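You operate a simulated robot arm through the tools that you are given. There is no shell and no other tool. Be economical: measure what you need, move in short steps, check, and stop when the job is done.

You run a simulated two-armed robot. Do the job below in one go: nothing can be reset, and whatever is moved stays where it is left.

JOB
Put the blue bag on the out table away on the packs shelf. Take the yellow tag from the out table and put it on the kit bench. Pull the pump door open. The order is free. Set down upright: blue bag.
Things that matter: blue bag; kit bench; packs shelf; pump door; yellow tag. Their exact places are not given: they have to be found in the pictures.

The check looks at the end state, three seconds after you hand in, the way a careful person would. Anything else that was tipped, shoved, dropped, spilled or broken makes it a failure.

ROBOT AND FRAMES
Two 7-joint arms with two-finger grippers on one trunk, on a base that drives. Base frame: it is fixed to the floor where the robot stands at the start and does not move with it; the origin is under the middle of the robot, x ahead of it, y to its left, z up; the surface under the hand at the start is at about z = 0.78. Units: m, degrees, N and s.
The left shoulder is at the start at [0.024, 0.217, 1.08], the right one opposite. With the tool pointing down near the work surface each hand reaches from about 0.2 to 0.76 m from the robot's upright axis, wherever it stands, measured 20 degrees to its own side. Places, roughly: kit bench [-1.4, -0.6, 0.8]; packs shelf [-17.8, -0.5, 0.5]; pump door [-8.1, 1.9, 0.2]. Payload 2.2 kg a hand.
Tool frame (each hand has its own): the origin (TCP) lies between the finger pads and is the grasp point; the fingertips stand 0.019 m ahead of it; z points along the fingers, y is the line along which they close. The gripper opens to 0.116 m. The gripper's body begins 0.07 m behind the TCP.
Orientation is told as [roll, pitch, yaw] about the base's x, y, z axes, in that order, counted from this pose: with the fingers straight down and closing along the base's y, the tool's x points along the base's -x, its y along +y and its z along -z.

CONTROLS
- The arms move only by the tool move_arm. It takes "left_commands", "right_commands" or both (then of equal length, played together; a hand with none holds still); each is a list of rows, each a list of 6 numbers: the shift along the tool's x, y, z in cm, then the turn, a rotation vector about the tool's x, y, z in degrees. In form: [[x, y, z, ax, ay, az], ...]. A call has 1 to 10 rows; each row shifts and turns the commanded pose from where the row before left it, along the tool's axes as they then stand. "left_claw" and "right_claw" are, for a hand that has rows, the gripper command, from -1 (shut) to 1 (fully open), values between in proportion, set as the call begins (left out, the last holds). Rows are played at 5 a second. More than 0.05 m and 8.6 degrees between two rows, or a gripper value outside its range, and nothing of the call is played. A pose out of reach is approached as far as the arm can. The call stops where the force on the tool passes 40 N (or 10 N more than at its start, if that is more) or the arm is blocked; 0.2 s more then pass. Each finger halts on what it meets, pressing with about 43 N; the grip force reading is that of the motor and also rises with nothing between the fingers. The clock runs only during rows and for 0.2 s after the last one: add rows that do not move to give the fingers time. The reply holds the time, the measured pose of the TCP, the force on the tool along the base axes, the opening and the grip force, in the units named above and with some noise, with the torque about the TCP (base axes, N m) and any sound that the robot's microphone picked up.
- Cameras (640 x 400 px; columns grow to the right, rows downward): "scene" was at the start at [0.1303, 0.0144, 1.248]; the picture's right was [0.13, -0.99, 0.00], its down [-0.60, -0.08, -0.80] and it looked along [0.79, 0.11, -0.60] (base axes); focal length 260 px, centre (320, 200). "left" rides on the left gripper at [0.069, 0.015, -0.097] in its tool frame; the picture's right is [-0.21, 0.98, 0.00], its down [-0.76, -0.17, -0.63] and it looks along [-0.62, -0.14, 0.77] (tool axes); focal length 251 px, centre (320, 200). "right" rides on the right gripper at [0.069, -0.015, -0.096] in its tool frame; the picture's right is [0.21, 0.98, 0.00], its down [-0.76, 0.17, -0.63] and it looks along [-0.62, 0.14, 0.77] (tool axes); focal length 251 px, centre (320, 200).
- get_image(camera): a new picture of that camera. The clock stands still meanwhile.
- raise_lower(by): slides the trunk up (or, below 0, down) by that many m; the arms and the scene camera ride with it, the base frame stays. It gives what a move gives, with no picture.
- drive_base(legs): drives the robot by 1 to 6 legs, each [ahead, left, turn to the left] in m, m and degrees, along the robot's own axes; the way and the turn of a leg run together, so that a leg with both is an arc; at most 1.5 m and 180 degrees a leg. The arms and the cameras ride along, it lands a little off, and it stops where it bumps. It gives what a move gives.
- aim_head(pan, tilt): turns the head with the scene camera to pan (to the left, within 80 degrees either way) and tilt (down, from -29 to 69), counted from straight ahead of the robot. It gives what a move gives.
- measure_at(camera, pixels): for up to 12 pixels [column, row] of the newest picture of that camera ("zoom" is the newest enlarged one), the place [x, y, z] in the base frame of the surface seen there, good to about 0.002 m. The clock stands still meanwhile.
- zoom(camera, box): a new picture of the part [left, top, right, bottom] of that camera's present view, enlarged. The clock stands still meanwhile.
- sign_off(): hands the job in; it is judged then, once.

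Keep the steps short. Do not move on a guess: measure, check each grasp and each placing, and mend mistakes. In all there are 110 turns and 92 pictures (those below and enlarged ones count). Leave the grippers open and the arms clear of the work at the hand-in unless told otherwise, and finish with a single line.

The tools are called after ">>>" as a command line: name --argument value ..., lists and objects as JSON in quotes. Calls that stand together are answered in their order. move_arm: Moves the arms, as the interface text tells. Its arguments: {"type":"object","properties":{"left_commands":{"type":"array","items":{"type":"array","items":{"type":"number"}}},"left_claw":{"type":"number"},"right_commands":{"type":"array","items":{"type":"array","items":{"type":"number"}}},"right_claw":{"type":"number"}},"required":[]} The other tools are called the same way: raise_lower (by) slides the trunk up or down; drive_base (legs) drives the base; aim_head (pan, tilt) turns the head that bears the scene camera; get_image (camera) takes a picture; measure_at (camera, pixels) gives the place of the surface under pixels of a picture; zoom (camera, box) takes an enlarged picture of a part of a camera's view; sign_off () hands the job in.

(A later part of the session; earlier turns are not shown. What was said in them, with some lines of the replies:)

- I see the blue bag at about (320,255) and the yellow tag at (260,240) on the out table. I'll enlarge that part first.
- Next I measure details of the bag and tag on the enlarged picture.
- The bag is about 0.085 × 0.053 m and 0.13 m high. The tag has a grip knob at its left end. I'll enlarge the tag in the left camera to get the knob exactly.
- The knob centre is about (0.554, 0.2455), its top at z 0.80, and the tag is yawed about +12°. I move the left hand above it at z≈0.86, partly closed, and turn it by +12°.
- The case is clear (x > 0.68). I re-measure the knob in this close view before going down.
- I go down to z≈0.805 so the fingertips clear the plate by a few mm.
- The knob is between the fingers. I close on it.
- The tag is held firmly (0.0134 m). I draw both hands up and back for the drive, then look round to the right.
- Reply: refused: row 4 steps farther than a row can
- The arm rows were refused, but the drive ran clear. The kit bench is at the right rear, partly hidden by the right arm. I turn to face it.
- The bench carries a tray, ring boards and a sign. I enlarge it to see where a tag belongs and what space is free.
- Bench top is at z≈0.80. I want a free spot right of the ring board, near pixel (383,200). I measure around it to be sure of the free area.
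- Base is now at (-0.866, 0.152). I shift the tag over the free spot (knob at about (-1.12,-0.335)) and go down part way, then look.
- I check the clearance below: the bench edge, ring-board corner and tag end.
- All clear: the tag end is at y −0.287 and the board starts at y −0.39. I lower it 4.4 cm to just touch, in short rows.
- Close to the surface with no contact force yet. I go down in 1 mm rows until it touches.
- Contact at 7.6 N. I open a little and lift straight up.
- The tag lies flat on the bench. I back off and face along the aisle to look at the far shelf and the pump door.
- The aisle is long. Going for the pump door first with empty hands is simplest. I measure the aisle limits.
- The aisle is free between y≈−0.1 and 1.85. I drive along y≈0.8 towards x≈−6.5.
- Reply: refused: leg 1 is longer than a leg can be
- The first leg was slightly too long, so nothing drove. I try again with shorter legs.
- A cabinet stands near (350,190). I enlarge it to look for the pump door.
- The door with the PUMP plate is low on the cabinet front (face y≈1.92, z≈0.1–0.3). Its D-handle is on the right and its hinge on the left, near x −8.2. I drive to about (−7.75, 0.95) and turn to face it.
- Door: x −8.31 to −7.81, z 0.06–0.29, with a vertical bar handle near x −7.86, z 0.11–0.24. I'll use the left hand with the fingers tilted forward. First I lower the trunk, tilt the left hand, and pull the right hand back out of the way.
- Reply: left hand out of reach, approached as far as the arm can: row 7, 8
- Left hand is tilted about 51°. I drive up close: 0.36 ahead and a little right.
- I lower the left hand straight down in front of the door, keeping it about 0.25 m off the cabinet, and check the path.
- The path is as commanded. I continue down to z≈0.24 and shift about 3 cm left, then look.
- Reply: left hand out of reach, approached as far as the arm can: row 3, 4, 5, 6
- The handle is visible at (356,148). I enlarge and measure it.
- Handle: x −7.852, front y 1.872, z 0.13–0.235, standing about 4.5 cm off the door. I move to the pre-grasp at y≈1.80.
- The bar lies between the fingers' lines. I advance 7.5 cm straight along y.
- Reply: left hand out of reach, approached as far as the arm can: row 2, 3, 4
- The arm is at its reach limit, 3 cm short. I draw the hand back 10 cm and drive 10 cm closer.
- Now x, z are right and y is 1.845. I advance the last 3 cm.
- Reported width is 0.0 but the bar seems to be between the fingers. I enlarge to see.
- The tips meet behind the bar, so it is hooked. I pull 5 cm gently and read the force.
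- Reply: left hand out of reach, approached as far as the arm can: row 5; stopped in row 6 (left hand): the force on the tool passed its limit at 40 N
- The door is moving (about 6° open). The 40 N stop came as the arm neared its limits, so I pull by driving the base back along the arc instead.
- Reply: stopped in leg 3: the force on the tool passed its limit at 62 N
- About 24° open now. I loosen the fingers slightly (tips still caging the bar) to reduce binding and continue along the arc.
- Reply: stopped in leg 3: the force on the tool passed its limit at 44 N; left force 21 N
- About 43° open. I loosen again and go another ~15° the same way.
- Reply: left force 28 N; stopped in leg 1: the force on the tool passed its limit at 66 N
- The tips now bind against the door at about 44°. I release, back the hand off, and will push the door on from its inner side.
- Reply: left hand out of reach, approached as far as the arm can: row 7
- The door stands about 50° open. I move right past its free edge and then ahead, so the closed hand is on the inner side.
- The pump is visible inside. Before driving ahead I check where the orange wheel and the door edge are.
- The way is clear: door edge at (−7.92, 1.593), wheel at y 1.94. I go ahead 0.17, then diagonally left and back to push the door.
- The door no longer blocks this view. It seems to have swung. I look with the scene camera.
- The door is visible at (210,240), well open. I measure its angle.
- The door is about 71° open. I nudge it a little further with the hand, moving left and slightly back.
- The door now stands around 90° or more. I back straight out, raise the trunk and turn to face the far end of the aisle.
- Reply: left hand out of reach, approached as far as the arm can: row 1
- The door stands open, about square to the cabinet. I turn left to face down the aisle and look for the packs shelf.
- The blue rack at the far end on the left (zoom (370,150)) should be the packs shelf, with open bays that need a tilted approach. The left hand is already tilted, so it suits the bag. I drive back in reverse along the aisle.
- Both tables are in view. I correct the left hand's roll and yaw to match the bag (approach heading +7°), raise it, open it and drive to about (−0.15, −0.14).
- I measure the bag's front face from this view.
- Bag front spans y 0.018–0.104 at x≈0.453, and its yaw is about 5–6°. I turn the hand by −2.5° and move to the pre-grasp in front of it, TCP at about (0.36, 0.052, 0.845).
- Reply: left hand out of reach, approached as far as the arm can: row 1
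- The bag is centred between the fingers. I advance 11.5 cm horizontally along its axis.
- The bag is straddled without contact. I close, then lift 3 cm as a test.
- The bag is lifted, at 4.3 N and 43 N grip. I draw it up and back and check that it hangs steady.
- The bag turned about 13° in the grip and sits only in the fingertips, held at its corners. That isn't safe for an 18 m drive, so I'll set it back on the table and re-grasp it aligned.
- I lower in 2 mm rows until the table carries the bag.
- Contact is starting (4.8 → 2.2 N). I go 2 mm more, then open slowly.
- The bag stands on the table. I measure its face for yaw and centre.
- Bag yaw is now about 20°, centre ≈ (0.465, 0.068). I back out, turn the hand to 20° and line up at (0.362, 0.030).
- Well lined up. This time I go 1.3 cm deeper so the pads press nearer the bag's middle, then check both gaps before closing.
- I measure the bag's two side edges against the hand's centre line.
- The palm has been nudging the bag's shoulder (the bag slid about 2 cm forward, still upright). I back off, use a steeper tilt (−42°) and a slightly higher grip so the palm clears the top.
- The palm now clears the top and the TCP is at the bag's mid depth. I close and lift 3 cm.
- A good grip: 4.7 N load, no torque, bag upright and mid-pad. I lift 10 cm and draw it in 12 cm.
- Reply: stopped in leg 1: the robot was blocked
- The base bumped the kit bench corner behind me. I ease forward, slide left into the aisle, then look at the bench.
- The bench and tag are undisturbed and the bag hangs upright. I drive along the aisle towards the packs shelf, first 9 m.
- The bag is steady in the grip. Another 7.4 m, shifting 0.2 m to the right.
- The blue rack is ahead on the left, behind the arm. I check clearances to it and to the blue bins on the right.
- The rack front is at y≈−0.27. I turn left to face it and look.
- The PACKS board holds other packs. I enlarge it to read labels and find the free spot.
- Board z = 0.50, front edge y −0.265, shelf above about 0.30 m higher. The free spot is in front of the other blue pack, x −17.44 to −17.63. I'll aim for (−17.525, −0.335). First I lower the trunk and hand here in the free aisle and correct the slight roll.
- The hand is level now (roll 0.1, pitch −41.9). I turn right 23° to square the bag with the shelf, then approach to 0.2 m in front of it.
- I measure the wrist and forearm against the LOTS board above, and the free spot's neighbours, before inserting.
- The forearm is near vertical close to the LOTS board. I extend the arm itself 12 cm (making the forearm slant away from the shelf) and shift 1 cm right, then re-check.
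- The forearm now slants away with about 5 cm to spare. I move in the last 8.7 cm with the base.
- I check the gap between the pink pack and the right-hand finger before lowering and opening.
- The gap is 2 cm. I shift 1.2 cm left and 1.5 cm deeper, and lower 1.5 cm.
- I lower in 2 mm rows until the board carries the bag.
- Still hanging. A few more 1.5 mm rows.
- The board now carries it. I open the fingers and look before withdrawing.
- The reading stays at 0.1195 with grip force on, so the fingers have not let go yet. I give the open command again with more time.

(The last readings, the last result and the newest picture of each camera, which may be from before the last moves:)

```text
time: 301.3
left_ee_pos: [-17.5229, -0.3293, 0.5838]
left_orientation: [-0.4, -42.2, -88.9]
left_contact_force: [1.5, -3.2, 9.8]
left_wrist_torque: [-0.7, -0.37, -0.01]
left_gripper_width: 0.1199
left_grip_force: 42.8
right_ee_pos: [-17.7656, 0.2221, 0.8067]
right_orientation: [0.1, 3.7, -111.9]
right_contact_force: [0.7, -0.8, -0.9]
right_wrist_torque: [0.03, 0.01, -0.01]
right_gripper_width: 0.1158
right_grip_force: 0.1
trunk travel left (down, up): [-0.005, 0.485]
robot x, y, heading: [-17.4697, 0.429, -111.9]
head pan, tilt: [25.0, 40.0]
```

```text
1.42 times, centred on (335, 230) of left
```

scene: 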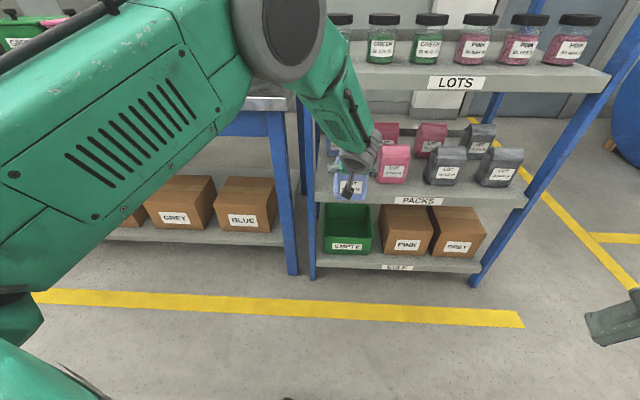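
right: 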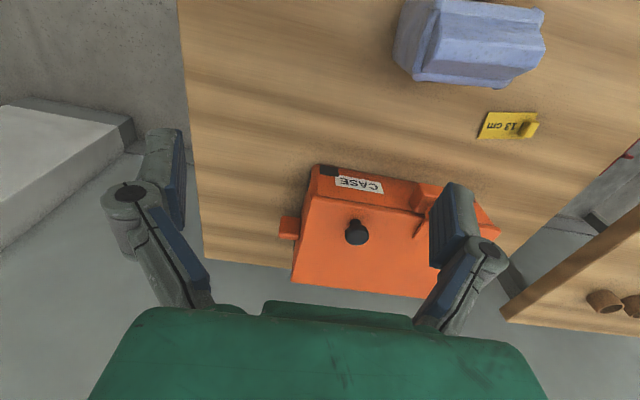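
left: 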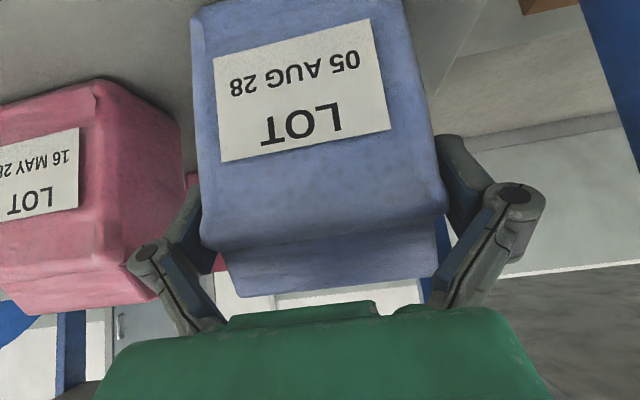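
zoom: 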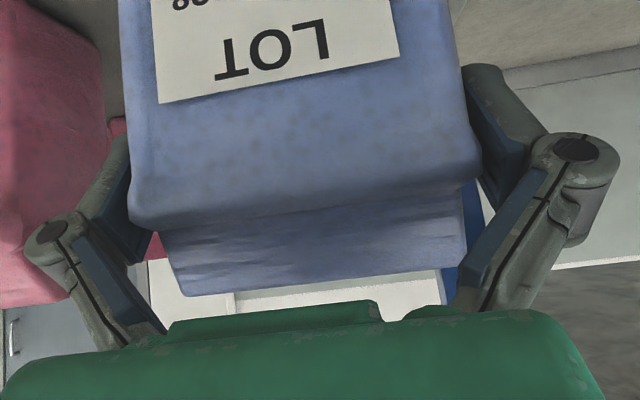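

The bag sits so deep that the fingers' lower links press on it even at full open, so it stays wedged. The bag stands fine on the shelf. I'll hold it in place from the front with the closed right hand while the left hand slides back about 2 cm. First I tilt the right hand forward.

>>> move_arm --right_commands '[[0, 0, 0, 0, -7.8, 0], [0, 0, 0, 0, -7.8, 0], [0, 0, 0, 0, -7.8, 0], [0, 0, 0, 0, -7.8, 0], [0, 0, 0, 0, -7.8, 0], [0, 0, 0, 0, -7.8, 0], [0, 0, 0, 0, -7.8, 0], [0, 0, 0, 0, -7.8, 0], [0, 0, 0, 0, -7.8, 0], [0, 0, 0, 0, -6, 0]]' --right_claw -1

```text
time: 303.5
left_ee_pos: [-17.5237, -0.3303, 0.5834]
left_orientation: [-0.4, -42.2, -89.0]
left_contact_force: [-3.4, 1.0, 10.3]
left_wrist_torque: [0.12, -0.14, 0.04]
left_gripper_width: 0.1196
left_grip_force: 43.4
right_ee_pos: [-17.7399, 0.0804, 0.8888]
right_orientation: [0.4, -72.9, -112.5]
right_contact_force: [0.1, -0.3, 0.2]
right_wrist_torque: [-0.01, 0.0, 0.06]
right_gripper_width: 0.0
right_grip_force: 28.3
right hand out of reach, approached as far as the arm can: row 3, 4, 5, 6, 7, 8, 9, 10
trunk travel left (down, up): [-0.005, 0.485]
robot x, y, heading: [-17.4668, 0.4267, -111.9]
head pan, tilt: [25.0, 40.0]
```

I turn the right hand to heading about −78° and lower it in the free aisle to z≈0.53.

>>> move_arm --right_commands '[[4.3, 0, 1.31, -6.7, 0, -2.04], [4.3, 0, 1.31, -6.7, 0, -2.04], [4.3, 0, 1.31, -6.7, 0, -2.04], [4.3, 0, 1.31, -6.7, 0, -2.04], [4.3, 0, 1.31, -6.7, 0, -2.04], [4.3, 0, 1.31, 0, 0, 0], [4.3, 0, 1.31, 0, 0, 0], [4.3, 0, 1.31, 0, 0, 0]]'

>>> get_image --camera "scene"

```text
time: 305.3
left_ee_pos: [-17.5226, -0.3294, 0.5837]
left_orientation: [-0.5, -42.2, -89.0]
left_contact_force: [2.8, -0.9, 8.9]
left_wrist_torque: [-0.09, 0.08, 0.18]
left_gripper_width: 0.1196
left_grip_force: 42.9
right_ee_pos: [-17.6284, 0.0575, 0.7632]
right_orientation: [6.8, -69.2, -83.1]
right_contact_force: [-0.4, -0.5, -0.3]
right_wrist_torque: [0.01, -0.04, 0.02]
right_gripper_width: 0.0
right_grip_force: 28.3
right hand out of reach, approached as far as the arm can: row 1, 2, 3, 4, 5, 6, 7, 8
trunk travel left (down, up): [-0.005, 0.485]
robot x, y, heading: [-17.4657, 0.426, -111.9]
head pan, tilt: [25.0, 40.0]
```

```text
11 pictures are left
```

scene: 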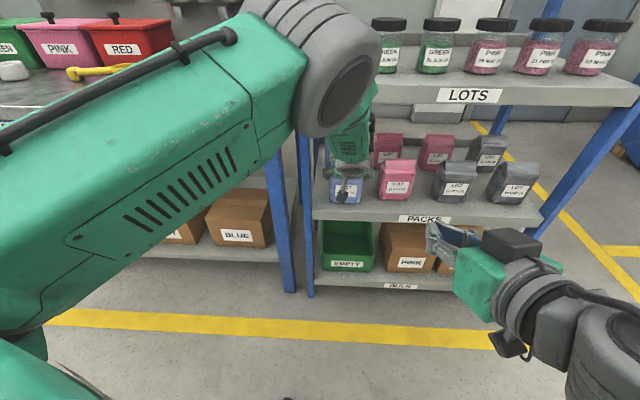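

The right hand is clear of everything. I move it diagonally down and forward towards the bag's lower front, stopping short.

>>> move_arm --right_commands '[[1.23, 0.43, 3.86, 0, 0, 0], [1.23, 0.43, 3.86, 0, 0, 0], [1.23, 0.43, 3.86, 0, 0, 0], [1.23, 0.43, 3.86, 0, 0, 0], [1.23, 0.43, 3.86, 0, 0, 0], [1.23, 0.43, 3.86, 0, 0, 0], [1.23, 0.43, 3.86, 0, 0, 0]]'

>>> zoom --camera "scene" --box '[260, 100, 520, 300]'

```text
time: 306.9
left_ee_pos: [-17.5238, -0.3299, 0.5833]
left_orientation: [-0.4, -42.2, -89.0]
left_contact_force: [0.3, 0.0, 10.1]
left_wrist_torque: [0.38, 0.13, 0.16]
left_gripper_width: 0.1196
left_grip_force: 42.6
right_ee_pos: [-17.666, 0.0092, 0.7609]
right_orientation: [7.6, -70.6, -84.2]
right_contact_force: [0.7, 0.0, 0.4]
right_wrist_torque: [0.07, 0.0, 0.06]
right_gripper_width: 0.0
right_grip_force: 27.9
right hand out of reach, approached as far as the arm can: row 1, 2, 3, 4, 5, 6, 7
trunk travel left (down, up): [-0.005, 0.485]
robot x, y, heading: [-17.4739, 0.4264, -111.9]
head pan, tilt: [25.0, 40.0]
```

```text
2.00 times, centred on (390, 200) of scene
```

zoom: 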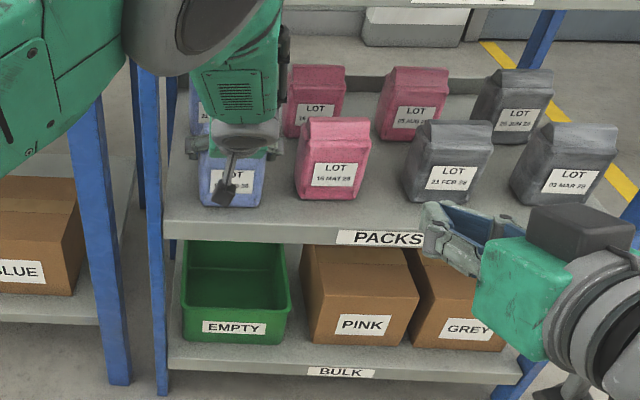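

The right arm cannot reach in that orientation. Another way: with the grip kept closed, lift the bag so its top touches the underside of the LOTS board's front edge, and push up gently. That slides the bag 1 cm out of the hand without it being able to fall. I draw the right hand back, lift the bag, bring it forward and look.

>>> move_arm --left_commands '[[-2.0, 0, -2.23, 0, 0, 0], [2.97, 0, -2.68, 0, 0, 0], [-3.0, 0, -3.34, 0, 0, 0], [-3.0, 0, -3.34, 0, 0, 0], [-2.0, 0, -2.23, 0, 0, 0], [0, 0, 0, 0, 0, 0]]' --left_claw -1 --right_commands '[[0, 0, -4, 0, 0, 0], [0, 0, -4, 0, 0, 0], [0, 0, -4, 0, 0, 0], [0, 0, 0, 0, 0, 0], [0, 0, 0, 0, 0, 0], [0, 0, 0, 0, 0, 0]]'

>>> zoom --camera "scene" --box '[280, 40, 480, 220]'

```text
time: 308.3
left_ee_pos: [-17.5247, -0.2861, 0.7295]
left_orientation: [0.1, -41.5, -89.5]
left_contact_force: [-0.6, 24.0, -32.5]
left_wrist_torque: [-2.65, -0.51, -0.38]
left_gripper_width: 0.1197
left_grip_force: 43.0
right_ee_pos: [-17.6825, 0.0468, 0.7973]
right_orientation: [6.9, -70.3, -84.7]
right_contact_force: [-0.6, 0.3, 0.5]
right_wrist_torque: [0.04, -0.02, -0.01]
right_gripper_width: 0.0001
right_grip_force: 28.3
right hand out of reach, approached as far as the arm can: row 2, 3
trunk travel left (down, up): [-0.005, 0.485]
robot x, y, heading: [-17.4717, 0.4284, -111.9]
head pan, tilt: [25.0, 40.0]
```

```text
2.22 times, centred on (380, 130) of scene
```

zoom: 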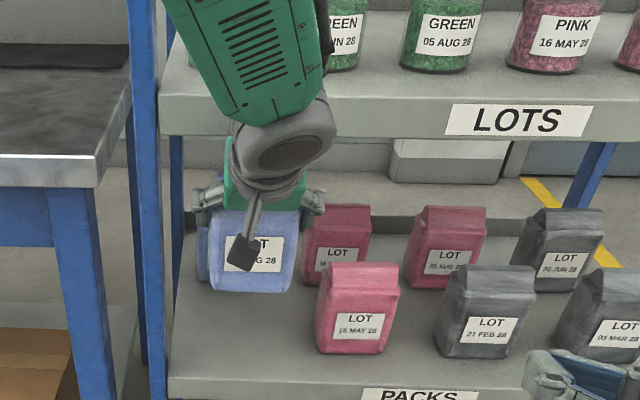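

The hand's palm met the board edge before the bag did, so that won't work. I lower off it, back into the aisle, raise the trunk, and will use the right fingertips to push the bag 1 cm out of the left hand in free space, grip kept closed.

>>> move_arm --left_commands '[[2.0, 0, 2.23, 0, 0, 0], [2.0, 0, 2.23, 0, 0, 0], [0, 0, 0, 0, 0, 0]]'

>>> drive_base --legs '[[-0.33, -0.13, 0]]'

>>> raise_lower --by 0.22

>>> move_arm --left_commands '[[2.2, 0, -2.0, 5.0, 0, 5.6], [2.2, 0, -2.0, 5.0, 0, 5.6], [2.2, 0, -2.0, 5.0, 0, 5.6], [2.2, 0, -2.0, 5.0, 0, 5.6], [0, 0, 0, 5.0, 0, 5.6], [0, 0, 0, 0, 0, 0]]' --right_commands '[[0, 0, -3, 6.7, 0, 2.0], [0, 0, -3, 0, 5, 0], [0, 0, 0, 0, 5, 0], [0, 0, 0, 0, 0, 0], [0, 0, 0, 0, 0, 0], [0, 0, 0, 0, 0, 0]]'

>>> get_image --camera "scene"

```text
time: 309.1
left_ee_pos: [-17.5113, -0.298, 0.6724]
left_orientation: [-2.3, -41.4, -86.2]
left_contact_force: [0.3, 0.6, -3.6]
left_wrist_torque: [0.01, -0.01, 0.01]
left_gripper_width: 0.1196
left_grip_force: 42.4
right_ee_pos: [-17.6825, 0.0452, 0.7989]
right_orientation: [6.8, -70.3, -84.3]
right_contact_force: [-0.4, -0.1, -0.8]
right_wrist_torque: [0.0, 0.02, 0.01]
right_gripper_width: 0.0
right_grip_force: 28.5
trunk travel left (down, up): [-0.005, 0.485]
robot x, y, heading: [-17.469, 0.4248, -111.8]
head pan, tilt: [25.0, 40.0]
```

```text
time: 311.4
left_ee_pos: [-17.5072, 0.0629, 0.6703]
left_orientation: [-1.8, -41.3, -86.7]
left_contact_force: [0.0, -0.5, -3.4]
left_wrist_torque: [0.01, 0.0, 0.01]
left_gripper_width: 0.1197
left_grip_force: 43.7
right_ee_pos: [-17.6793, 0.4068, 0.7989]
right_orientation: [6.8, -70.4, -84.7]
right_contact_force: [-0.9, -0.3, 0.1]
right_wrist_torque: [-0.04, 0.0, -0.01]
right_gripper_width: 0.0
right_grip_force: 28.3
trunk travel left (down, up): [-0.005, 0.485]
robot x, y, heading: [-17.4628, 0.785, -112.2]
head pan, tilt: [25.0, 40.0]
```

```text
time: 313.7
left_ee_pos: [-17.5029, 0.0623, 0.8917]
left_orientation: [-2.5, -41.0, -85.7]
left_contact_force: [0.0, 0.3, -3.9]
left_wrist_torque: [-0.01, -0.02, 0.02]
left_gripper_width: 0.1196
left_grip_force: 43.0
right_ee_pos: [-17.6786, 0.4089, 1.02]
right_orientation: [6.6, -70.5, -84.7]
right_contact_force: [-0.2, -0.2, -0.1]
right_wrist_torque: [0.0, 0.01, -0.01]
right_gripper_width: 0.0001
right_grip_force: 28.5
trunk travel left (down, up): [-0.225, 0.265]
robot x, y, heading: [-17.4643, 0.7827, -112.3]
head pan, tilt: [25.0, 40.0]
```

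```text
time: 315.1
left_ee_pos: [-17.485, 0.173, 0.8954]
left_orientation: [-1.8, -42.6, -124.4]
left_contact_force: [0.1, 0.8, -2.7]
left_wrist_torque: [0.03, 0.01, 0.0]
left_gripper_width: 0.1199
left_grip_force: 42.8
left hand out of reach, approached as far as the arm can: row 1
right_ee_pos: [-17.6775, 0.4179, 1.0481]
right_orientation: [3.3, -60.5, -88.3]
right_contact_force: [0.3, -0.5, 0.6]
right_wrist_torque: [0.0, 0.0, -0.01]
right_gripper_width: 0.0
right_grip_force: 28.4
right hand out of reach, approached as far as the arm can: row 1, 2
trunk travel left (down, up): [-0.225, 0.265]
robot x, y, heading: [-17.4623, 0.7836, -112.0]
head pan, tilt: [25.0, 40.0]
```

```text
8 pictures are left
```

scene: 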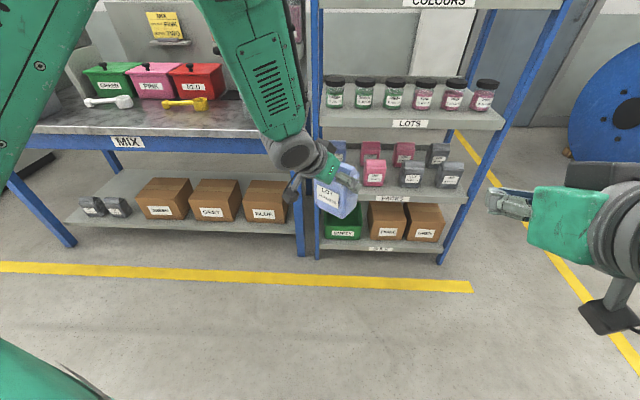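

Left is now at heading −124°, right at −88°: a good crossing angle. The contact point on the bag's lower front is about (−17.485, 0.231, 0.828). I bring the right fingertips down and across to about 4 cm in front of it.

>>> move_arm --right_commands '[[3.66, 0, 2.07, 0, 0, 0], [3.66, 0, 2.07, 0, 0, 0], [3.66, 0, 2.07, 0, 0, 0], [3.66, 0, 2.07, 0, 0, 0], [3.66, 0, 2.07, 0, 0, 0], [-1.28, 3.8, 2.26, 0, 0, 0], [-1.28, 3.8, 2.26, 0, 0, 0], [-1.28, 3.8, 2.26, 0, 0, 0], [-1.28, 3.8, 2.26, 0, 0, 0], [0, 0, 0, 0, 0, 0]]'

>>> get_image --camera "right"

```text
time: 317.3
left_ee_pos: [-17.4889, 0.1729, 0.8934]
left_orientation: [-1.8, -42.4, -124.3]
left_contact_force: [0.3, 0.4, -4.5]
left_wrist_torque: [0.0, -0.02, 0.0]
left_gripper_width: 0.1198
left_grip_force: 42.4
right_ee_pos: [-17.5133, 0.3308, 0.9147]
right_orientation: [3.6, -60.3, -88.5]
right_contact_force: [0.5, 0.5, 0.5]
right_wrist_torque: [0.02, 0.02, 0.0]
right_gripper_width: 0.0001
right_grip_force: 28.6
right hand out of reach, approached as far as the arm can: row 4, 5
trunk travel left (down, up): [-0.225, 0.265]
robot x, y, heading: [-17.4613, 0.7876, -112.3]
head pan, tilt: [25.0, 40.0]
```

```text
7 pictures are left
```

right: 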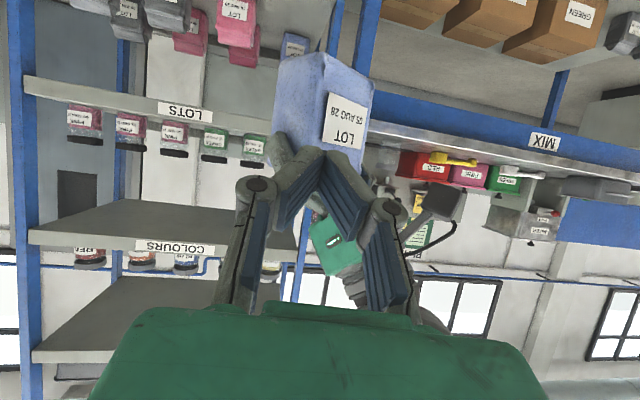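

A clear view: bag upside-down at (325,105), with the right fingertips in front of it. I measure the bag's lower face, then go down.

>>> measure_at --camera "right" --pixels '[[325, 62], [370, 90], [322, 100], [345, 85], [340, 110], [350, 150], [300, 80], [440, 200]]'

>>> move_arm --right_commands '[[2.25, 1.0, 3.6, 0, 0, 0], [2.25, 1.0, 3.6, 0, 0, 0], [0, 0, 0, 0, 0, 0]]'

```text
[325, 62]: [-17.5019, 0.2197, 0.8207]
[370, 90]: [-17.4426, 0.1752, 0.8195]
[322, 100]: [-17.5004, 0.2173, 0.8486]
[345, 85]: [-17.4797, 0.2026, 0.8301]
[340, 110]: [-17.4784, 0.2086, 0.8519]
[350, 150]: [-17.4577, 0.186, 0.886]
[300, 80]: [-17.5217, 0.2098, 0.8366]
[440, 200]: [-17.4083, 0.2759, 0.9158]
```

```text
time: 318.1
left_ee_pos: [-17.4872, 0.1729, 0.8934]
left_orientation: [-1.7, -42.5, -124.3]
left_contact_force: [-1.2, 0.3, -3.7]
left_wrist_torque: [0.0, 0.03, 0.0]
left_gripper_width: 0.1198
left_grip_force: 43.0
right_ee_pos: [-17.4902, 0.2922, 0.8408]
right_orientation: [3.5, -60.4, -88.3]
right_contact_force: [-0.2, -0.1, -0.3]
right_wrist_torque: [-0.03, 0.02, 0.02]
right_gripper_width: 0.0003
right_grip_force: 28.6
trunk travel left (down, up): [-0.225, 0.265]
robot x, y, heading: [-17.4643, 0.7871, -112.2]
head pan, tilt: [25.0, 40.0]
```

The tip is 6.5 cm in front of the bag's lower front face. I advance 5 cm, then push in 4 mm rows along the bag's depth.

>>> move_arm --right_commands '[[-1.23, 0, 2.17, 0, 0, 0], [-1.23, 0, 2.17, 0, 0, 0], [-0.16, -0.2, 0.29, 0, 0, 0], [-0.16, -0.2, 0.29, 0, 0, 0], [-0.16, -0.2, 0.29, 0, 0, 0], [-0.16, -0.2, 0.29, 0, 0, 0], [-0.16, -0.2, 0.29, 0, 0, 0], [-0.16, -0.2, 0.29, 0, 0, 0]]'

>>> get_image --camera "right"

```text
time: 319.9
left_ee_pos: [-17.4887, 0.1703, 0.8957]
left_orientation: [-1.9, -42.7, -124.2]
left_contact_force: [-10.9, -16.9, 7.3]
left_wrist_torque: [-0.62, 0.69, 0.52]
left_gripper_width: 0.1165
left_grip_force: 43.1
right_ee_pos: [-17.4944, 0.2204, 0.8373]
right_orientation: [3.6, -60.1, -88.3]
right_contact_force: [10.4, 17.2, -11.5]
right_wrist_torque: [0.25, -0.06, 0.05]
right_gripper_width: 0.0003
right_grip_force: 28.5
trunk travel left (down, up): [-0.225, 0.265]
robot x, y, heading: [-17.4654, 0.7886, -112.2]
head pan, tilt: [25.0, 40.0]
```

```text
6 pictures are left
```

right: 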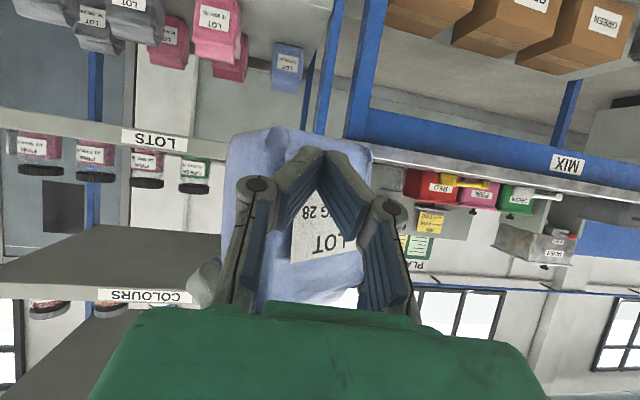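

It works: the width dropped from 0.1198 to 0.1165 at about 20 N. I push about 1 cm more.

>>> move_arm --right_commands '[[-0.16, -0.2, 0.29, 0, 0, 0], [-0.16, -0.2, 0.29, 0, 0, 0], [-0.16, -0.2, 0.29, 0, 0, 0], [0, 0, 0, 0, 0, 0]]'

>>> measure_at --camera "right" --pixels '[[240, 150], [370, 155], [240, 230], [265, 290], [350, 290], [310, 295]]'

```text
time: 320.9
left_ee_pos: [-17.4876, 0.1745, 0.8924]
left_orientation: [-1.8, -42.2, -124.3]
left_contact_force: [-0.7, 0.1, -3.4]
left_wrist_torque: [0.15, -0.06, -0.02]
left_gripper_width: 0.0988
left_grip_force: 42.7
right_ee_pos: [-17.5008, 0.2086, 0.8388]
right_orientation: [3.4, -60.4, -88.4]
right_contact_force: [-0.4, 0.8, 0.8]
right_wrist_torque: [-0.03, 0.03, 0.03]
right_gripper_width: 0.0
right_grip_force: 28.1
trunk travel left (down, up): [-0.225, 0.265]
robot x, y, heading: [-17.4635, 0.7851, -112.1]
head pan, tilt: [25.0, 40.0]
```

```text
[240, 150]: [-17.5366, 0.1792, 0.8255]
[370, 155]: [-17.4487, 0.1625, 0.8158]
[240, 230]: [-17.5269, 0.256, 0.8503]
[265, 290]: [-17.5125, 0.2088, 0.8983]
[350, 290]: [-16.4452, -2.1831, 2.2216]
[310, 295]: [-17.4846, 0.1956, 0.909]
```

The width is now 0.0988 and the bag is still held, so the grip is normal again. I withdraw the right hand and look at the bag with the left camera.

>>> move_arm --right_commands '[[0.5, 0, -4, 0, 0, 0], [0.5, 0, -4, 0, 0, 0], [0, -4.5, 0, 0, 0, 0], [0, -4.5, 0, 0, 0, 0], [0, -4.5, 0, 0, 0, 0], [0, -4.5, 0, 0, 0, 0], [-3, 0, -3, 0, 0, 0]]'

>>> get_image --camera "left"

>>> measure_at --camera "left" --pixels '[[310, 40], [310, 100], [310, 160], [310, 200], [230, 130], [390, 110], [300, 70]]'

```text
time: 322.5
left_ee_pos: [-17.4898, 0.1744, 0.8957]
left_orientation: [-1.6, -42.5, -124.4]
left_contact_force: [0.2, 0.1, -3.5]
left_wrist_torque: [0.13, -0.08, 0.0]
left_gripper_width: 0.0989
left_grip_force: 43.2
right_ee_pos: [-17.6901, 0.2827, 0.9063]
right_orientation: [3.6, -60.6, -88.5]
right_contact_force: [0.4, 0.9, 0.8]
right_wrist_torque: [0.0, 0.02, -0.05]
right_gripper_width: 0.0001
right_grip_force: 29.1
trunk travel left (down, up): [-0.225, 0.265]
robot x, y, heading: [-17.4636, 0.7871, -112.2]
head pan, tilt: [25.0, 40.0]
```

```text
5 pictures are left
```

left: 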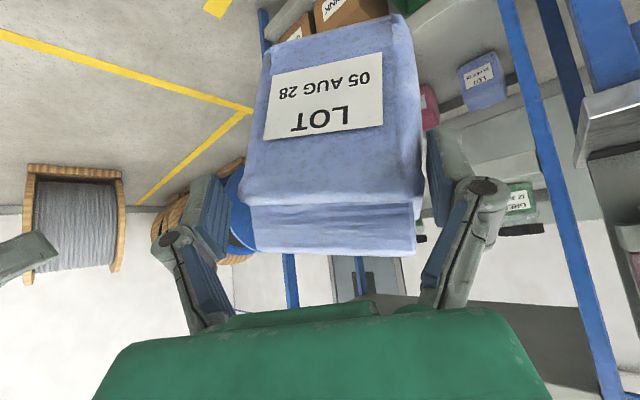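

```text
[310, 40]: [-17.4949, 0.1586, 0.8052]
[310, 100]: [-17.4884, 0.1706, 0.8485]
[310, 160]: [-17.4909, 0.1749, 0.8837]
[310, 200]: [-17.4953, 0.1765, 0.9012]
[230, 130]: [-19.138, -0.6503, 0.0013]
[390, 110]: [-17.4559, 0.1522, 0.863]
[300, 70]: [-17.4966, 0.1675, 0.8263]
```

The bag is now held at its front part, tilted about 9° (bottom forward). I correct that with the hand's pitch (+9°) and roll, pull the right hand well back, lower the trunk and hand, and look.

>>> move_arm --left_commands '[[0, 0, 0, -1.6, 4.5, 0], [0, 0, 0, 0, 4.5, 0], [0, 0, 0, 0, 0, 0], [0, 0, 0, 0, 0, 0], [0, 0, 0, 0, 0, 0], [0, 0, 0, 0, 0, 0], [0, 0, 0, 0, 0, 0]]' --right_commands '[[0, -1, -4.5, 0, 0, 0], [0, -1, -4.5, 0, 0, 0], [0, -1, -4.5, 0, 0, 0], [0, -1, -4.5, 0, 0, 0], [0, -1, -4.5, 0, 0, 0], [0, -1, -4.5, 0, 0, 0], [0, 0, 0, 0, 0, 0]]'

>>> raise_lower --by -0.22

>>> move_arm --left_commands '[[1.5, 0, 2.35, 0, 0, 0], [1.5, 0, 2.35, 0, 0, 0], [0, 0, 0, 0, 0, 0]]'

>>> get_image --camera "left"

>>> measure_at --camera "left" --pixels '[[310, 25], [310, 60], [310, 100], [310, 140], [310, 180], [260, 140], [280, 140], [370, 140], [400, 140], [265, 60], [390, 60], [320, 10]]'

```text
time: 324.1
left_ee_pos: [-17.4898, 0.1723, 0.8942]
left_orientation: [0.1, -33.3, -124.5]
left_contact_force: [-0.3, -0.3, -4.9]
left_wrist_torque: [0.12, -0.02, -0.02]
left_gripper_width: 0.0984
left_grip_force: 43.1
right_ee_pos: [-17.7875, 0.4359, 1.0502]
right_orientation: [3.9, -60.2, -88.8]
right_contact_force: [-1.1, -0.1, 0.4]
right_wrist_torque: [0.0, 0.02, 0.0]
right_gripper_width: 0.0001
right_grip_force: 27.8
right hand out of reach, approached as far as the arm can: row 4, 5, 6
trunk travel left (down, up): [-0.225, 0.265]
robot x, y, heading: [-17.4658, 0.7832, -112.3]
head pan, tilt: [25.0, 40.0]
```

```text
time: 326.4
left_ee_pos: [-17.4892, 0.1736, 0.6748]
left_orientation: [0.0, -33.3, -124.5]
left_contact_force: [-0.2, 0.7, -4.4]
left_wrist_torque: [0.14, -0.05, 0.02]
left_gripper_width: 0.0986
left_grip_force: 42.5
right_ee_pos: [-17.7848, 0.4351, 0.8322]
right_orientation: [3.7, -60.4, -88.7]
right_contact_force: [0.1, 0.5, -0.7]
right_wrist_torque: [0.03, 0.03, -0.02]
right_gripper_width: 0.0003
right_grip_force: 28.8
trunk travel left (down, up): [-0.005, 0.485]
robot x, y, heading: [-17.4666, 0.7864, -112.2]
head pan, tilt: [25.0, 40.0]
```

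```text
time: 327.2
left_ee_pos: [-17.4887, 0.1724, 0.6175]
left_orientation: [0.0, -33.5, -124.5]
left_contact_force: [0.4, -0.3, -3.6]
left_wrist_torque: [0.1, 0.0, 0.01]
left_gripper_width: 0.0983
left_grip_force: 43.0
right_ee_pos: [-17.7858, 0.435, 0.8313]
right_orientation: [3.8, -60.4, -88.4]
right_contact_force: [0.3, -0.4, 0.3]
right_wrist_torque: [0.01, 0.03, 0.01]
right_gripper_width: 0.0002
right_grip_force: 28.7
trunk travel left (down, up): [-0.005, 0.485]
robot x, y, heading: [-17.4647, 0.7844, -112.3]
head pan, tilt: [25.0, 40.0]
```

```text
4 pictures are left
```

left: 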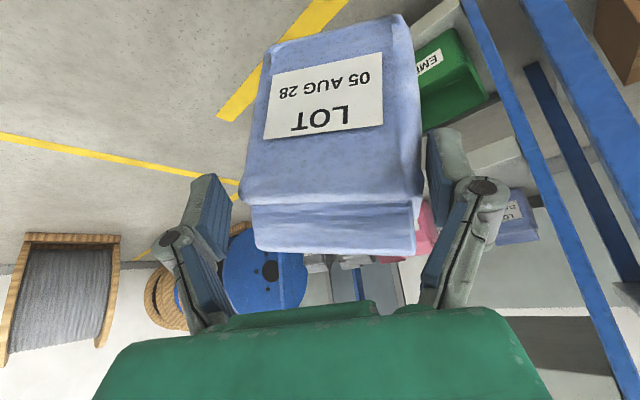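

```text
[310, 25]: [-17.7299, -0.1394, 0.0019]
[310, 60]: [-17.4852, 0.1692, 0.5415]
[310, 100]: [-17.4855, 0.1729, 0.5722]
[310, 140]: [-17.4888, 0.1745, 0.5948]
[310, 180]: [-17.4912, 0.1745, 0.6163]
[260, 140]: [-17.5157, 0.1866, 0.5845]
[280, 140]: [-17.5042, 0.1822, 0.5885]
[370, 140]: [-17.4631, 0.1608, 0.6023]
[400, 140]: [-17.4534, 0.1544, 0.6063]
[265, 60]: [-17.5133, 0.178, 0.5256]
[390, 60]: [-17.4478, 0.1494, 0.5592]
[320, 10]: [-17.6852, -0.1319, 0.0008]
```

The bag hangs upright now (face points agree within 3 mm), its bottom about 9.7 cm below the TCP. I turn the base left 28° to square it with the shelf and approach.

>>> drive_base --legs '[[0, 0, 28], [0.298, -0.362, 0]]'

>>> measure_at --camera "left" --pixels '[[310, 100]]'

```text
time: 331.5
left_ee_pos: [-17.533, -0.106, 0.6166]
left_orientation: [-0.2, -33.4, -96.6]
left_contact_force: [0.9, 0.1, -3.6]
left_wrist_torque: [0.11, 0.06, 0.01]
left_gripper_width: 0.0984
left_grip_force: 43.0
right_ee_pos: [-17.9171, -0.0103, 0.8309]
right_orientation: [3.6, -60.3, -60.7]
right_contact_force: [1.2, 0.5, -0.4]
right_wrist_torque: [0.02, 0.02, 0.02]
right_gripper_width: 0.0001
right_grip_force: 28.3
trunk travel left (down, up): [-0.005, 0.485]
robot x, y, heading: [-17.8013, 0.446, -84.2]
head pan, tilt: [25.0, 40.0]
```

```text
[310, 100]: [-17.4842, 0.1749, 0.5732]
```

On spot. I extend the arm 11 cm straight towards the shelf.

>>> move_arm --left_commands '[[-3.03, 0.5, 2.0, 0, 0, 0], [-3.03, 0.5, 2.0, 0, 0, 0], [-3.03, 0.5, 2.0, 0, 0, 0], [0, 0, 0, 0, 0, 0]]'

>>> aim_head --pan 25 --tilt 42

>>> get_image --camera "scene"

>>> measure_at --camera "scene" --pixels '[[300, 150], [320, 130], [330, 200]]'

```text
time: 332.5
left_ee_pos: [-17.534, -0.2131, 0.6201]
left_orientation: [0.0, -33.5, -96.9]
left_contact_force: [0.2, -0.5, -2.6]
left_wrist_torque: [0.1, 0.0, -0.01]
left_gripper_width: 0.0984
left_grip_force: 43.5
right_ee_pos: [-17.922, -0.0088, 0.8329]
right_orientation: [4.0, -60.6, -61.1]
right_contact_force: [-0.2, -0.2, 0.0]
right_wrist_torque: [0.02, 0.0, 0.02]
right_gripper_width: 0.0
right_grip_force: 28.5
trunk travel left (down, up): [-0.005, 0.485]
robot x, y, heading: [-17.7947, 0.4472, -84.6]
head pan, tilt: [25.0, 40.0]
```

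```text
time: 333.1
left_ee_pos: [-17.5324, -0.2124, 0.6198]
left_orientation: [0.0, -33.5, -96.8]
left_contact_force: [-0.1, 0.4, -3.6]
left_wrist_torque: [0.13, 0.03, 0.02]
left_gripper_width: 0.0983
left_grip_force: 42.8
right_ee_pos: [-17.9214, -0.0077, 0.8339]
right_orientation: [3.7, -60.5, -60.8]
right_contact_force: [-0.2, -0.6, 0.0]
right_wrist_torque: [0.03, 0.01, 0.01]
right_gripper_width: 0.0
right_grip_force: 28.1
trunk travel left (down, up): [-0.005, 0.485]
robot x, y, heading: [-17.7991, 0.4519, -84.4]
head pan, tilt: [25.0, 42.0]
```

```text
3 pictures are left
```

scene: 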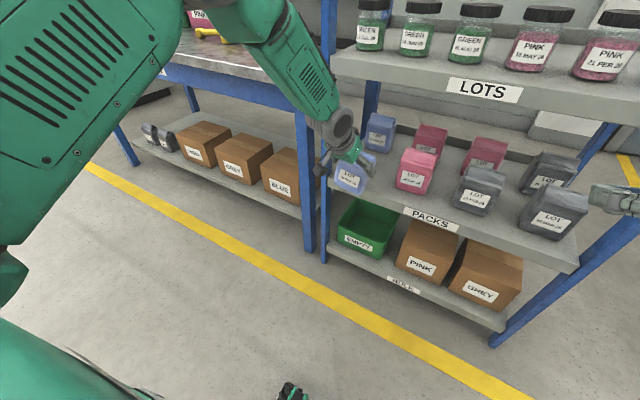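

```text
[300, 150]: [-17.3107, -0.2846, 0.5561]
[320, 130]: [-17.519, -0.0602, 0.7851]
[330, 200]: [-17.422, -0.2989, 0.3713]
```

Clear of the post and neighbours. I move in the last 9 cm with the base.

>>> drive_base --legs '[[0.09, -0.012, 0]]'

>>> move_arm --left_commands '[[0.55, 0, 0.84, 0, 0, 0], [0.27, 0, 0.42, 0, 0, 0], [0, 0, 0, 0, 0, 0]]'

```text
time: 334.2
left_ee_pos: [-17.532, -0.3014, 0.6181]
left_orientation: [-0.2, -33.3, -96.6]
left_contact_force: [0.7, 0.2, -4.2]
left_wrist_torque: [0.13, 0.03, 0.0]
left_gripper_width: 0.0983
left_grip_force: 42.9
right_ee_pos: [-17.9189, -0.098, 0.8328]
right_orientation: [3.3, -60.3, -60.6]
right_contact_force: [0.1, -0.3, -0.3]
right_wrist_torque: [0.01, 0.0, 0.03]
right_gripper_width: 0.0001
right_grip_force: 28.7
trunk travel left (down, up): [-0.005, 0.485]
robot x, y, heading: [-17.7977, 0.3594, -84.4]
head pan, tilt: [25.0, 42.0]
```

```text
time: 335.0
left_ee_pos: [-17.5359, -0.3004, 0.6107]
left_orientation: [0.0, -34.1, -96.8]
left_contact_force: [-4.6, 3.8, 18.4]
left_wrist_torque: [0.41, 1.24, -0.14]
left_gripper_width: 0.0981
left_grip_force: 42.9
right_ee_pos: [-17.9236, -0.0943, 0.8361]
right_orientation: [3.4, -60.9, -60.7]
right_contact_force: [0.8, 0.6, 0.4]
right_wrist_torque: [-0.01, 0.02, -0.03]
right_gripper_width: 0.0
right_grip_force: 28.0
trunk travel left (down, up): [-0.005, 0.485]
robot x, y, heading: [-17.7974, 0.3612, -84.6]
head pan, tilt: [25.0, 42.0]
```

Contact came early on the right-front bottom corner (18 N), so the bag must be rolled a bit. I lift 6 mm and measure both bottom corners.

>>> move_arm --left_commands '[[-0.55, 0, -0.84, 0, 0, 0], [0, 0, 0, 0, 0, 0]]'

>>> get_image --camera "left"

>>> measure_at --camera "left" --pixels '[[268, 70], [282, 48], [340, 38], [395, 25], [410, 60], [245, 190], [250, 200], [420, 180], [330, 195], [275, 55], [385, 90], [265, 135]]'

```text
time: 335.6
left_ee_pos: [-17.5342, -0.2995, 0.6145]
left_orientation: [0.0, -33.5, -96.8]
left_contact_force: [-0.1, -0.2, -3.8]
left_wrist_torque: [0.11, 0.02, -0.01]
left_gripper_width: 0.0978
left_grip_force: 42.6
right_ee_pos: [-17.9214, -0.0954, 0.8344]
right_orientation: [3.5, -60.6, -60.7]
right_contact_force: [-0.5, 0.4, 0.5]
right_wrist_torque: [-0.01, -0.02, 0.01]
right_gripper_width: 0.0001
right_grip_force: 28.3
trunk travel left (down, up): [-0.005, 0.485]
robot x, y, heading: [-17.8014, 0.359, -84.4]
head pan, tilt: [25.0, 42.0]
```

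```text
2 pictures are left
```

left: 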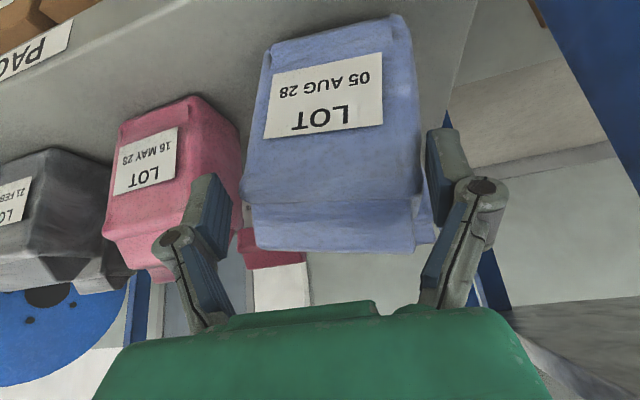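

```text
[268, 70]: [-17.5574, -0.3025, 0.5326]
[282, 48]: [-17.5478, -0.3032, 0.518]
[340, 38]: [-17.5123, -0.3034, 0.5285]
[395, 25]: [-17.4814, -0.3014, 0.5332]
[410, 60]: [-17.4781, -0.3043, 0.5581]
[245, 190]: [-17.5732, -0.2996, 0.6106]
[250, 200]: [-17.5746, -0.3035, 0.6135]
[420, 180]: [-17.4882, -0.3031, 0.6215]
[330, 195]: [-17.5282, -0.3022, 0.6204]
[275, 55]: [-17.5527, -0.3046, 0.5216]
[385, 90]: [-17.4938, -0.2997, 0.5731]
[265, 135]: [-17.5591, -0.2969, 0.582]
```

The bag leans about 10° to the right (shoulder and edge lines agree). I rotate the hand 9.5° about the depth axis to level it, shifting 8 mm left and 5 mm up.

>>> move_arm --left_commands '[[-0.28, 0.8, -0.42, 0, 0, 0], [0, 0, 0, 3.94, -0.56, -2.6], [0, 0, 0, 3.94, -0.56, -2.6], [0, 0, 0, 0, 0, 0]]'

>>> get_image --camera "left"

>>> measure_at --camera "left" --pixels '[[268, 70], [275, 55], [300, 45], [340, 38], [380, 25], [410, 60], [245, 190], [250, 200], [420, 180], [415, 120], [255, 130]]'

```text
time: 336.6
left_ee_pos: [-17.5261, -0.3008, 0.621]
left_orientation: [-11.6, -34.2, -90.4]
left_contact_force: [-0.2, -0.2, -3.7]
left_wrist_torque: [0.09, 0.03, -0.03]
left_gripper_width: 0.0979
left_grip_force: 43.6
right_ee_pos: [-17.922, -0.0957, 0.8341]
right_orientation: [3.5, -60.6, -60.7]
right_contact_force: [0.2, 0.5, -0.7]
right_wrist_torque: [-0.02, 0.0, 0.0]
right_gripper_width: 0.0001
right_grip_force: 28.6
trunk travel left (down, up): [-0.005, 0.485]
robot x, y, heading: [-17.8002, 0.3602, -84.7]
head pan, tilt: [25.0, 42.0]
```

```text
1 pictures are left
```

left: 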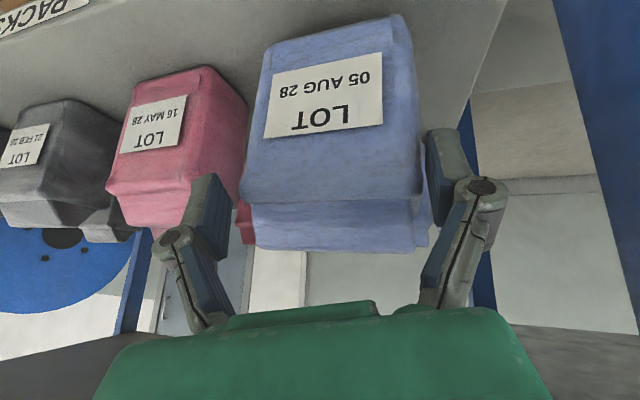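

```text
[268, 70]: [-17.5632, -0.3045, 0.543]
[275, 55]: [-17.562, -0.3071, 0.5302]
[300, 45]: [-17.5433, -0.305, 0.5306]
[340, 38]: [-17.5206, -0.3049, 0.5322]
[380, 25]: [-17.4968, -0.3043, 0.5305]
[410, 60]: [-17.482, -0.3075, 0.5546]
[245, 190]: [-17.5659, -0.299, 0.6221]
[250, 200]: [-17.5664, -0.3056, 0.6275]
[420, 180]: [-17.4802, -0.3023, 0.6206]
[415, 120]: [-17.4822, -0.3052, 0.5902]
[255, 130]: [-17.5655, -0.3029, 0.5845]
```

The bag is level now, with vertical edges and a square face. I lower it 1.6 cm, then 2 mm rows.

>>> move_arm --left_commands '[[0.45, 0.13, 0.65, 0, 0, 0], [0.45, 0.13, 0.65, 0, 0, 0], [0.11, 0.03, 0.16, 0, 0, 0], [0.11, 0.03, 0.16, 0, 0, 0], [0, 0, 0, 0, 0, 0]]'

```text
time: 337.8
left_ee_pos: [-17.526, -0.2998, 0.6026]
left_orientation: [-11.4, -34.3, -90.4]
left_contact_force: [0.3, 2.7, 5.3]
left_wrist_torque: [0.35, 0.44, -0.14]
left_gripper_width: 0.0981
left_grip_force: 43.3
right_ee_pos: [-17.9216, -0.094, 0.8349]
right_orientation: [3.5, -60.7, -60.7]
right_contact_force: [0.0, 0.7, -0.3]
right_wrist_torque: [0.01, -0.01, -0.03]
right_gripper_width: 0.0001
right_grip_force: 28.7
trunk travel left (down, up): [-0.005, 0.485]
robot x, y, heading: [-17.7955, 0.362, -84.5]
head pan, tilt: [25.0, 42.0]
```

The board carries it (9 N change). I open, wait a second, then withdraw straight back.

>>> move_arm --left_commands '[[0, 0, 0, 0, 0, 0], [0, 0, 0, 0, 0, 0], [0, 0, 0, 0, 0, 0], [0, 0, 0, 0, 0, 0], [0, 0, 0, 0, 0, 0], [1.25, -0.18, -0.82, 0, 0, 0], [2.49, -0.35, -1.64, 0, 0, 0], [2.49, -0.35, -1.64, 0, 0, 0], [2.49, -0.35, -1.64, 0, 0, 0], [2.49, -0.35, -1.64, 0, 0, 0]]' --left_claw 1

>>> measure_at --camera "left" --pixels '[[320, 100]]'

```text
time: 340.0
left_ee_pos: [-17.5254, -0.1629, 0.5998]
left_orientation: [-11.4, -34.3, -90.5]
left_contact_force: [0.4, 0.4, 0.3]
left_wrist_torque: [-0.03, -0.03, -0.02]
left_gripper_width: 0.1159
left_grip_force: 0.1
right_ee_pos: [-17.922, -0.0948, 0.8341]
right_orientation: [3.5, -60.8, -60.7]
right_contact_force: [0.1, 0.3, 0.6]
right_wrist_torque: [0.01, 0.03, -0.02]
right_gripper_width: 0.0
right_grip_force: 28.3
trunk travel left (down, up): [-0.005, 0.485]
robot x, y, heading: [-17.801, 0.3588, -84.3]
head pan, tilt: [25.0, 42.0]
```

```text
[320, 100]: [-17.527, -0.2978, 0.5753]
```

Released: width 0.116, no load. I back the robot off, open the right gripper and take the last picture of the shelf.

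>>> drive_base --legs '[[-0.35, 0, 0]]'

>>> move_arm --right_commands '[[0, 0, 0, 0, 0, 0], [0, 0, 0, 0, 0, 0], [0, 0, 0, 0, 0, 0], [0, 0, 0, 0, 0, 0], [0, 0, 0, 0, 0, 0]]' --right_claw 1

>>> zoom --camera "scene" --box '[250, 60, 490, 240]'

```text
time: 342.2
left_ee_pos: [-17.5591, 0.1844, 0.6004]
left_orientation: [-11.4, -34.4, -90.4]
left_contact_force: [-0.2, 0.6, -0.3]
left_wrist_torque: [0.0, 0.0, -0.02]
left_gripper_width: 0.1163
left_grip_force: 0.2
right_ee_pos: [-17.9561, 0.2541, 0.8348]
right_orientation: [3.5, -60.7, -60.7]
right_contact_force: [0.3, -0.1, 0.5]
right_wrist_torque: [0.0, 0.02, 0.0]
right_gripper_width: 0.0001
right_grip_force: 29.2
trunk travel left (down, up): [-0.005, 0.485]
robot x, y, heading: [-17.8327, 0.7066, -84.5]
head pan, tilt: [25.0, 42.0]
```

```text
time: 343.4
left_ee_pos: [-17.5594, 0.1857, 0.6024]
left_orientation: [-11.4, -34.5, -90.4]
left_contact_force: [-0.3, -0.2, 0.2]
left_wrist_torque: [0.03, 0.05, -0.02]
left_gripper_width: 0.1158
left_grip_force: 0.1
right_ee_pos: [-17.9568, 0.256, 0.8354]
right_orientation: [3.4, -60.8, -60.7]
right_contact_force: [-0.3, -0.8, -0.6]
right_wrist_torque: [-0.03, -0.02, 0.02]
right_gripper_width: 0.116
right_grip_force: 0.0
trunk travel left (down, up): [-0.005, 0.485]
robot x, y, heading: [-17.8324, 0.7092, -84.6]
head pan, tilt: [25.0, 42.0]
```

```text
2.22 times, centred on (370, 150) of scene
```

zoom: 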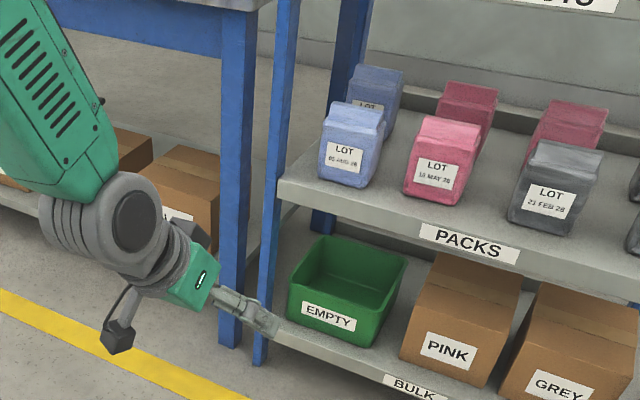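

The blue bag stands upright on the packs shelf in front of the other blue pack, its neighbours are where they were, and both grippers are open and clear. I hand in.

>>> sign_off

```text
The job is handed in.
```

The blue bag is upright on the packs shelf, the yellow tag is on the kit bench, and the pump door is pulled open; on the way the base bumped the kit bench corner and the left hand pressed on the LOTS board edge, but nothing looked moved in later pictures.
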